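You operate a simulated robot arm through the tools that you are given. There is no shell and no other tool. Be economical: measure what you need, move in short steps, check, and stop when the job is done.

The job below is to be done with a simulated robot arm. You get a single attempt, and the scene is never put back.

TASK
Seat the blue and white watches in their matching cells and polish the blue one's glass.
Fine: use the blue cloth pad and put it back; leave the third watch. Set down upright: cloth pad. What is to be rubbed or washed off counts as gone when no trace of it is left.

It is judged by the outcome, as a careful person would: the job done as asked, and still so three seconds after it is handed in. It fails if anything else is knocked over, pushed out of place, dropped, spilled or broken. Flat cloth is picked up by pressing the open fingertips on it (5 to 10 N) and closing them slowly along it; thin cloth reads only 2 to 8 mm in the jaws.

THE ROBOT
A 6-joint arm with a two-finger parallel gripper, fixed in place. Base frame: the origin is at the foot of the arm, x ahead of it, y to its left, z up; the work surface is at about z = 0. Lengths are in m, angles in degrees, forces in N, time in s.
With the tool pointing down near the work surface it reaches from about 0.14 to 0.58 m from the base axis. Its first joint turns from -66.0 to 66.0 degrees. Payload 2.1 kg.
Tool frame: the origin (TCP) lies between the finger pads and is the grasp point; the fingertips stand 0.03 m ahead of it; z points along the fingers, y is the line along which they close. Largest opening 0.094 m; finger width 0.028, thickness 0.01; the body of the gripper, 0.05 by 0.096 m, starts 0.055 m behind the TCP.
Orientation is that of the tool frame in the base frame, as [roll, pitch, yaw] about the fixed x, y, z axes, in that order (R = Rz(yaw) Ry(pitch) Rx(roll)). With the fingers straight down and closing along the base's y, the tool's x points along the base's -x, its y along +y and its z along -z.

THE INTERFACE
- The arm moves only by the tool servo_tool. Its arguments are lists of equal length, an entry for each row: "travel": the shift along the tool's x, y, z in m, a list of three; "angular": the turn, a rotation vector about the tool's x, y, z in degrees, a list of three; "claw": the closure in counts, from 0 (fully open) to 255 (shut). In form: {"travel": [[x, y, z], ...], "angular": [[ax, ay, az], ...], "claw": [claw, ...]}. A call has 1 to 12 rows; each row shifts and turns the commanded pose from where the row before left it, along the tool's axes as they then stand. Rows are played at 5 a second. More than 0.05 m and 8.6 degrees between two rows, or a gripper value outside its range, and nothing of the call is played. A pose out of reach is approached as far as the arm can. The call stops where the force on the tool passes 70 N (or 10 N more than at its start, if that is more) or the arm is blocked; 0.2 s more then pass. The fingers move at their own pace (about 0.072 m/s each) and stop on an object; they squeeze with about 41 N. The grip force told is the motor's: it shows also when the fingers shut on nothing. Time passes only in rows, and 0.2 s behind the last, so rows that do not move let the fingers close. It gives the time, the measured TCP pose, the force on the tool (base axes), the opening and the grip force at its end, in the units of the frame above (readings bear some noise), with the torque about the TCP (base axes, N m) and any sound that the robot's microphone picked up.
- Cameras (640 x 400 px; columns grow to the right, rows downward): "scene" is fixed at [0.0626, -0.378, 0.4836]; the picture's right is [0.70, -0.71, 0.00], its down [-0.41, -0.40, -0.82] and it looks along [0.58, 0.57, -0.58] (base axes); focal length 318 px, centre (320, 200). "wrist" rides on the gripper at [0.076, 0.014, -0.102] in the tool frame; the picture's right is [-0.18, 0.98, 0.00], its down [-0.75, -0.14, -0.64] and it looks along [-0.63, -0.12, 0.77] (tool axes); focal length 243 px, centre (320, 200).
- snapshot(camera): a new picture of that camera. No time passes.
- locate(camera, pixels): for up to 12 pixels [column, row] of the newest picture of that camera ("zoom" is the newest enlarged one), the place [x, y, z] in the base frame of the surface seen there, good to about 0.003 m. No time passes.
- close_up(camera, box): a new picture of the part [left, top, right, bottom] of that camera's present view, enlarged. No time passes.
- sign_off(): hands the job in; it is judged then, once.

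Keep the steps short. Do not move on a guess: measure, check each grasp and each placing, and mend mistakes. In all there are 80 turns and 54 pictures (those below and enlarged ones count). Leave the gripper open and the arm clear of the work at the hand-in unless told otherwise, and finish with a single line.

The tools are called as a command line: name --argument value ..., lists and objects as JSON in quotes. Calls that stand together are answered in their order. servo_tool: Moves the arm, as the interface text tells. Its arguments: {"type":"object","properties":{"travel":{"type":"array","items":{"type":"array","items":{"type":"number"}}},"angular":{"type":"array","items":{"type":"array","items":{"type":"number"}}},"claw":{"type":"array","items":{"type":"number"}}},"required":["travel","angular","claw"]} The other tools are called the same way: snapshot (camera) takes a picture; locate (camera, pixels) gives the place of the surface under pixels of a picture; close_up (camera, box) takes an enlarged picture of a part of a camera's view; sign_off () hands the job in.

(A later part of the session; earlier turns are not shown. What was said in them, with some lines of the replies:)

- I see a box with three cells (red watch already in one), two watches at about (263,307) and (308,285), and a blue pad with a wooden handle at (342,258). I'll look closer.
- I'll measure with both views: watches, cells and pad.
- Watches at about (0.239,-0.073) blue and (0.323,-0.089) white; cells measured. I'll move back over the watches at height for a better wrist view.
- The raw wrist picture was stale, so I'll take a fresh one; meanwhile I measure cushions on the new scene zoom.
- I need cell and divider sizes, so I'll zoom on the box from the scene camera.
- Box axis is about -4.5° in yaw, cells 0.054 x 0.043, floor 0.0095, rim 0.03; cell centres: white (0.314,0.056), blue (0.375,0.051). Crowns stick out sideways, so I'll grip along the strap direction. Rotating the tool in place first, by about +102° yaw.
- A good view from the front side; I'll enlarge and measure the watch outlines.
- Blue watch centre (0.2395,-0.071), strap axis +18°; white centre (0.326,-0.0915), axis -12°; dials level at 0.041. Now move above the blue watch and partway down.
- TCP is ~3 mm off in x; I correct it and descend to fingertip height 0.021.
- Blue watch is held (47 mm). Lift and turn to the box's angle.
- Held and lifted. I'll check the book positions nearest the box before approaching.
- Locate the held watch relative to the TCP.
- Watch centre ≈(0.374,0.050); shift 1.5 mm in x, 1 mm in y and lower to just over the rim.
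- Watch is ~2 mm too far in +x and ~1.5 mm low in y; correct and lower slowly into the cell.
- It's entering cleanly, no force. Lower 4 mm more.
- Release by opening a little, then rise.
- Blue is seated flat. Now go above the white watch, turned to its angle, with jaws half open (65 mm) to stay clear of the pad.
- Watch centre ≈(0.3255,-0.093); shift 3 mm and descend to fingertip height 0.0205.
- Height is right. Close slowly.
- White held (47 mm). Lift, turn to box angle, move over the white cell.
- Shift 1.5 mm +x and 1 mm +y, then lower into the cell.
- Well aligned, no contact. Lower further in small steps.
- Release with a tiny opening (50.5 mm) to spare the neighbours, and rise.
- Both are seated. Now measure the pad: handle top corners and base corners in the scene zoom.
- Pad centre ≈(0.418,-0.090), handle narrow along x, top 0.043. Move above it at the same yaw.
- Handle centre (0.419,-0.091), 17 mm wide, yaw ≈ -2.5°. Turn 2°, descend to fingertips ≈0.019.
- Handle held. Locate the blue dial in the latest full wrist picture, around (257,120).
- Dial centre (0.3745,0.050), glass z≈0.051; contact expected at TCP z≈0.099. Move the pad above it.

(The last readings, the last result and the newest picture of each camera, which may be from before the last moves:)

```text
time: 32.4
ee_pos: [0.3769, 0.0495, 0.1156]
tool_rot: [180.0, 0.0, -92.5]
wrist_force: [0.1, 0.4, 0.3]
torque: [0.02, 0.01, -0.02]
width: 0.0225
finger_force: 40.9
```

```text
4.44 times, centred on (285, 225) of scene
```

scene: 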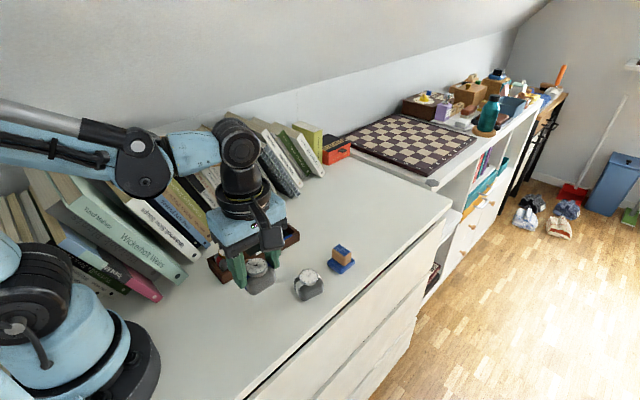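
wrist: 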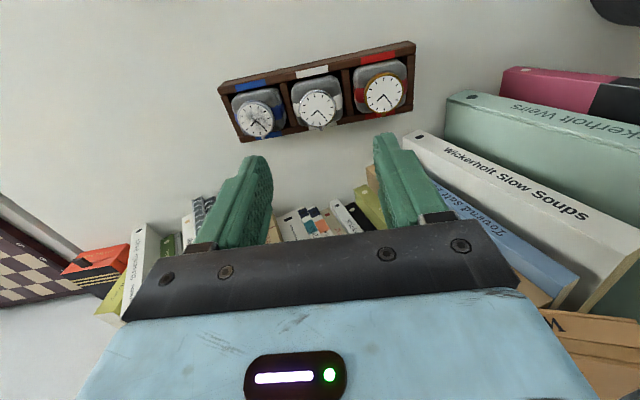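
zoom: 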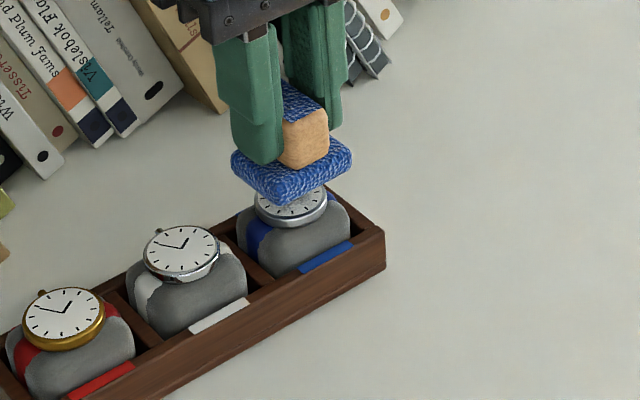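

Well above the dial. Lower in small steps to feel for contact.

servo_tool --travel '[[0, 0.002, 0.008], [0, 0, 0.004], [0, 0, 0.002], [0, 0, 0]]' --angular '[[0, 0, 0], [0, 0, 0], [0, 0, 0], [0, 0, 0]]' --claw '[240, 240, 240, 240]'

```text
time: 33.4
ee_pos: [0.3739, 0.0516, 0.1006]
tool_rot: [179.9, 0.0, -92.5]
wrist_force: [0.4, -1.1, -0.2]
torque: [0.0, 0.01, 0.03]
width: 0.0226
finger_force: 41.0
```

servo_tool --travel '[[0, 0, 0.001], [0, 0, 0.001], [0, 0, 0.001], [0, 0, 0]]' --angular '[[0, 0, 0], [0, 0, 0], [0, 0, 0], [0, 0, 0]]' --claw '[240, 240, 240, 240]'

```text
time: 34.4
ee_pos: [0.3749, 0.0488, 0.0985]
tool_rot: [-179.9, 0.0, -92.5]
wrist_force: [-0.9, 0.3, 46.1]
torque: [0.06, 0.08, -0.01]
width: 0.0227
finger_force: 41.6
```

Contact, 46 N is too much; ease off 0.8 mm.

servo_tool --travel '[[0, 0, -0.0008], [0, 0, 0]]' --angular '[[0, 0, 0], [0, 0, 0]]' --claw '[240, 240]'

```text
time: 35.0
ee_pos: [0.3758, 0.0494, 0.0989]
tool_rot: [-179.9, 0.0, -92.5]
wrist_force: [0.5, 1.3, 13.6]
torque: [0.03, 0.04, 0.02]
width: 0.0226
finger_force: 41.1
```

13.6 N is fine. Rub gently with small ±4 mm strokes.

servo_tool --travel '[[0.004, 0, 0], [-0.004, 0.004, 0], [-0.004, -0.004, 0], [0.004, -0.004, 0], [0.004, 0.004, 0], [-0.004, 0.004, 0], [-0.004, -0.004, 0], [0.004, -0.004, 0], [0.004, 0.004, 0], [-0.008, 0, 0], [0.004, 0, 0], [0, 0, 0]]' --angular '[[0, 0, 0], [0, 0, 0], [0, 0, 0], [0, 0, 0], [0, 0, 0], [0, 0, 0], [0, 0, 0], [0, 0, 0], [0, 0, 0], [0, 0, 0], [0, 0, 0], [0, 0, 0]]' --claw '[240, 240, 240, 240, 240, 240, 240, 240, 240, 240, 240, 240]'

close_up --camera "scene" --box '[230, 180, 340, 270]'

```text
time: 37.6
ee_pos: [0.3747, 0.0519, 0.098]
tool_rot: [180.0, 0.2, -92.5]
wrist_force: [0.0, 6.9, 15.0]
torque: [0.26, -0.05, 0.03]
width: 0.0227
finger_force: 40.5
```

```text
4.44 times, centred on (285, 225) of scene
```

zoom: 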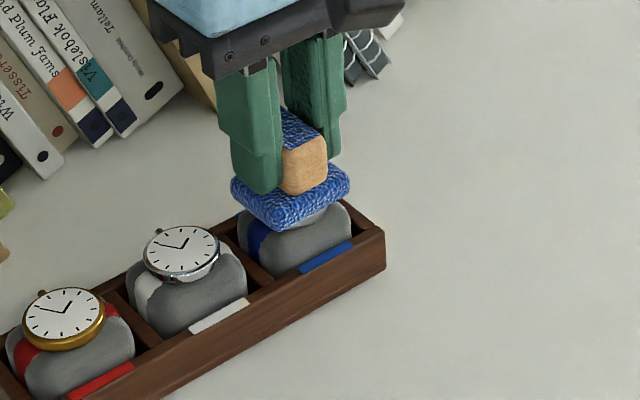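

Box hasn't moved. Another round with slightly longer strokes, then lift to look.

servo_tool --travel '[[0, 0.006, 0], [0, -0.006, 0], [0, -0.006, 0], [0, 0.006, 0], [0.006, 0, 0], [-0.006, 0, 0], [-0.005, 0, 0], [0.005, 0, 0], [0, 0, -0.005], [0, 0, -0.025], [0, 0, -0.03], [0, 0, 0]]' --angular '[[0, 0, 0], [0, 0, 0], [0, 0, 0], [0, 0, 0], [0, 0, 0], [0, 0, 0], [0, 0, 0], [0, 0, 0], [0, 0, 0], [0, 0, 0], [0, 0, 0], [0, 0, 0]]' --claw '[240, 240, 240, 240, 240, 240, 240, 240, 240, 240, 240, 240]'

close_up --camera "scene" --box '[250, 200, 320, 250]'

```text
time: 40.2
ee_pos: [0.3732, 0.0515, 0.1579]
tool_rot: [-180.0, -0.1, -92.5]
wrist_force: [-0.7, 0.5, -0.2]
torque: [0.0, 0.0, -0.02]
width: 0.0226
finger_force: 40.8
```

```text
8.00 times, centred on (285, 225) of scene
```

zoom: 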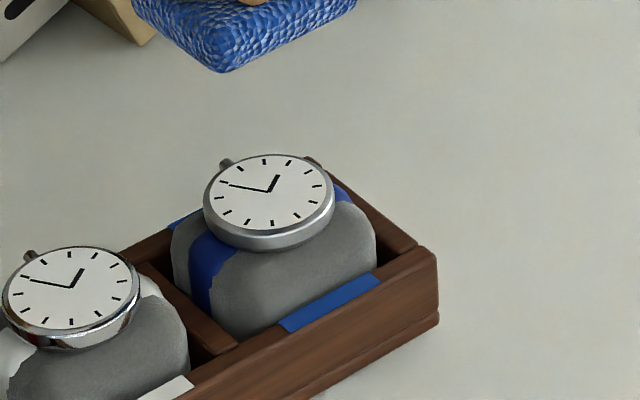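

It looks clean. I'll check from the wrist camera too.

close_up --camera "wrist" --box '[270, 60, 350, 110]'

```text
8.00 times, centred on (310, 85) of wrist
```

zoom: 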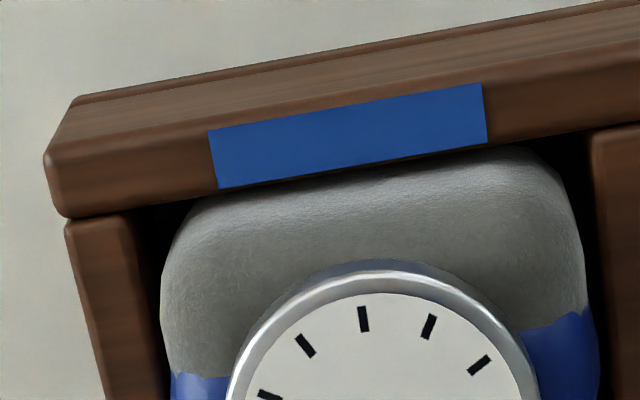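

Visible part is clean; I'll carry the pad back toward its spot and look at the whole dial on the way.

servo_tool --travel '[[0.0345, -0.0125, 0], [0.0345, -0.0125, 0], [0.0345, -0.0125, 0], [0.0345, -0.0125, 0], [0, 0, 0.03], [0, 0, 0.03], [0, 0, 0]]' --angular '[[0, 0, 0], [0, 0, 0], [0, 0, 0], [0, 0, 0], [0, 0, 0], [0, 0, 0], [0, 0, 0]]' --claw '[240, 240, 240, 240, 240, 240, 240]'

close_up --camera "scene" --box '[260, 205, 310, 240]'

```text
time: 41.8
ee_pos: [0.4192, -0.0891, 0.0983]
tool_rot: [-180.0, 0.1, -92.5]
wrist_force: [1.0, -0.3, 0.1]
torque: [-0.01, 0.02, 0.0]
width: 0.0227
finger_force: 41.3
```

```text
11.43 times, centred on (285, 222) of scene
```

zoom: 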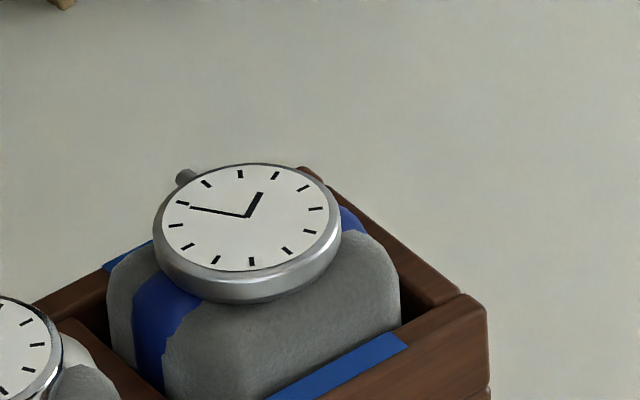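

Glass is spotless. Lower the pad to just above the surface (TCP ≈0.051).

servo_tool --travel '[[0, 0, 0.02], [0, 0, 0.018], [0, 0, 0.007], [0, 0, 0]]' --angular '[[0, 0, 0], [0, 0, 0], [0, 0, 0], [0, 0, 0]]' --claw '[240, 240, 240, 240]'

```text
time: 42.8
ee_pos: [0.4172, -0.0889, 0.0528]
tool_rot: [-179.9, 0.0, -92.5]
wrist_force: [0.3, -0.1, -1.3]
torque: [0.01, 0.02, -0.01]
width: 0.0226
finger_force: 40.7
```

servo_tool --travel '[[0, -0.001, 0.0015], [0, 0, 0.001], [0, 0, 0.001], [0, 0, 0]]' --angular '[[0, 0, 0], [0, 0, 0], [0, 0, 0], [0, 0, 0]]' --claw '[240, 240, 240, 240]'

```text
time: 43.8
ee_pos: [0.4181, -0.0901, 0.05]
tool_rot: [-180.0, -0.1, -92.5]
wrist_force: [-0.2, -0.7, 0.0]
torque: [0.0, 0.02, -0.02]
width: 0.0226
finger_force: 41.5
```

servo_tool --travel '[[0, 0, 0.0008], [0, 0, 0.0007], [0, 0, 0]]' --angular '[[0, 0, 0], [0, 0, 0], [0, 0, 0]]' --claw '[240, 240, 240]'

```text
time: 44.6
ee_pos: [0.4199, -0.0894, 0.0483]
tool_rot: [-179.9, 0.0, -92.5]
wrist_force: [0.5, 0.3, -0.5]
torque: [-0.02, -0.02, 0.01]
width: 0.0225
finger_force: 41.3
```

servo_tool --travel '[[0, 0, 0.0006], [0, 0, 0.0004], [0, 0, 0]]' --angular '[[0, 0, 0], [0, 0, 0], [0, 0, 0]]' --claw '[240, 240, 240]'

```text
time: 45.4
ee_pos: [0.4205, -0.0894, 0.0473]
tool_rot: [179.9, 0.0, -92.4]
wrist_force: [1.0, -0.2, -0.1]
torque: [0.0, -0.02, -0.02]
width: 0.0224
finger_force: 40.7
```

servo_tool --travel '[[0, 0.001, 0.0005], [0, 0, 0.0004], [0, 0, 0]]' --angular '[[0, 0, 0], [0, 0, 0], [0, 0, 0]]' --claw '[240, 240, 240]'

close_up --camera "scene" --box '[310, 230, 370, 280]'

```text
time: 46.2
ee_pos: [0.4196, -0.0903, 0.0476]
tool_rot: [-179.8, 0.0, -92.4]
wrist_force: [8.5, -0.8, 49.3]
torque: [-0.21, -0.14, 0.0]
width: 0.0229
finger_force: 41.1
```

```text
8.00 times, centred on (340, 255) of scene
```

zoom: 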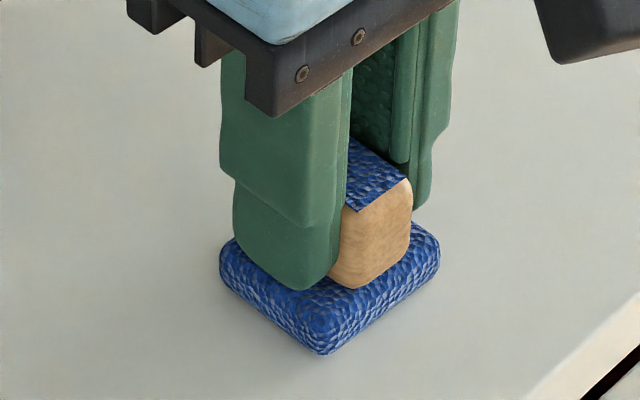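

Pad is down. Ease the pressure and open, then rise.

servo_tool --travel '[[0, 0, -0.0009], [0, 0, 0], [0, 0, 0], [0, 0, 0], [0, 0, -0.02], [0, 0, -0.04], [0, 0, -0.04], [0, 0, -0.04], [0, 0, 0]]' --angular '[[0, 0, 0], [0, 0, 0], [0, 0, 0], [0, 0, 0], [0, 0, 0], [0, 0, 0], [0, 0, 0], [0, 0, 0], [0, 0, 0]]' --claw '[240, 180, 140, 100, 80, 60, 0, 0, 0]'

close_up --camera "scene" --box '[210, 200, 370, 300]'

snapshot --camera "wrist"

```text
time: 48.2
ee_pos: [0.4202, -0.0901, 0.1911]
tool_rot: [-180.0, 0.0, -92.5]
wrist_force: [0.6, 0.8, -1.7]
torque: [-0.01, -0.02, 0.0]
width: 0.0939
finger_force: 0.1
```

```text
4.00 times, centred on (290, 250) of scene
```

zoom: 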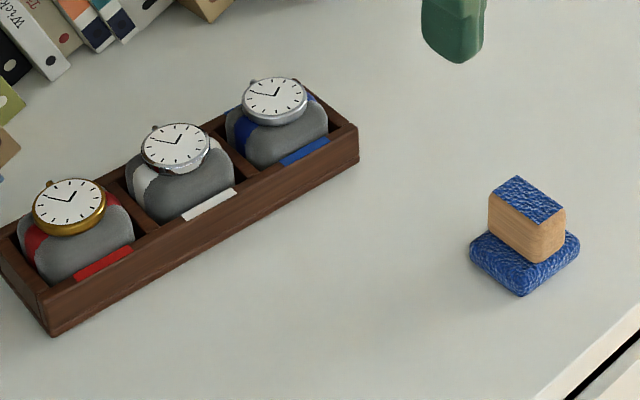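

```text
15 pictures are left
```

wrist: 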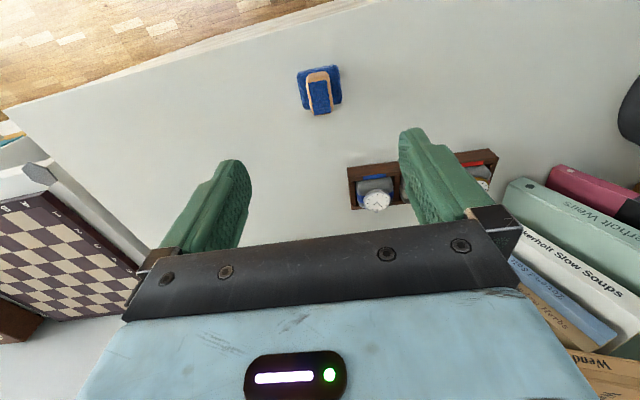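

Pad is back in place, upright; one last check of the glass from the wrist side at (376,200).

close_up --camera "wrist" --box '[350, 180, 402, 216]'

```text
11.11 times, centred on (376, 198) of wrist
```

zoom: 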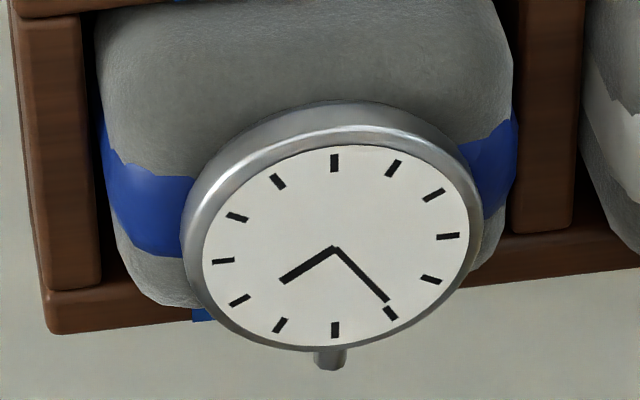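

Spotless, all seated, gripper open and clear. Handing in.

sign_off

```text
The job is handed in.
```

The blue and white watches are seated in their matching cells, the blue one's glass is polished clean, the cloth pad is back upright in its place, and the third watch was left alone.
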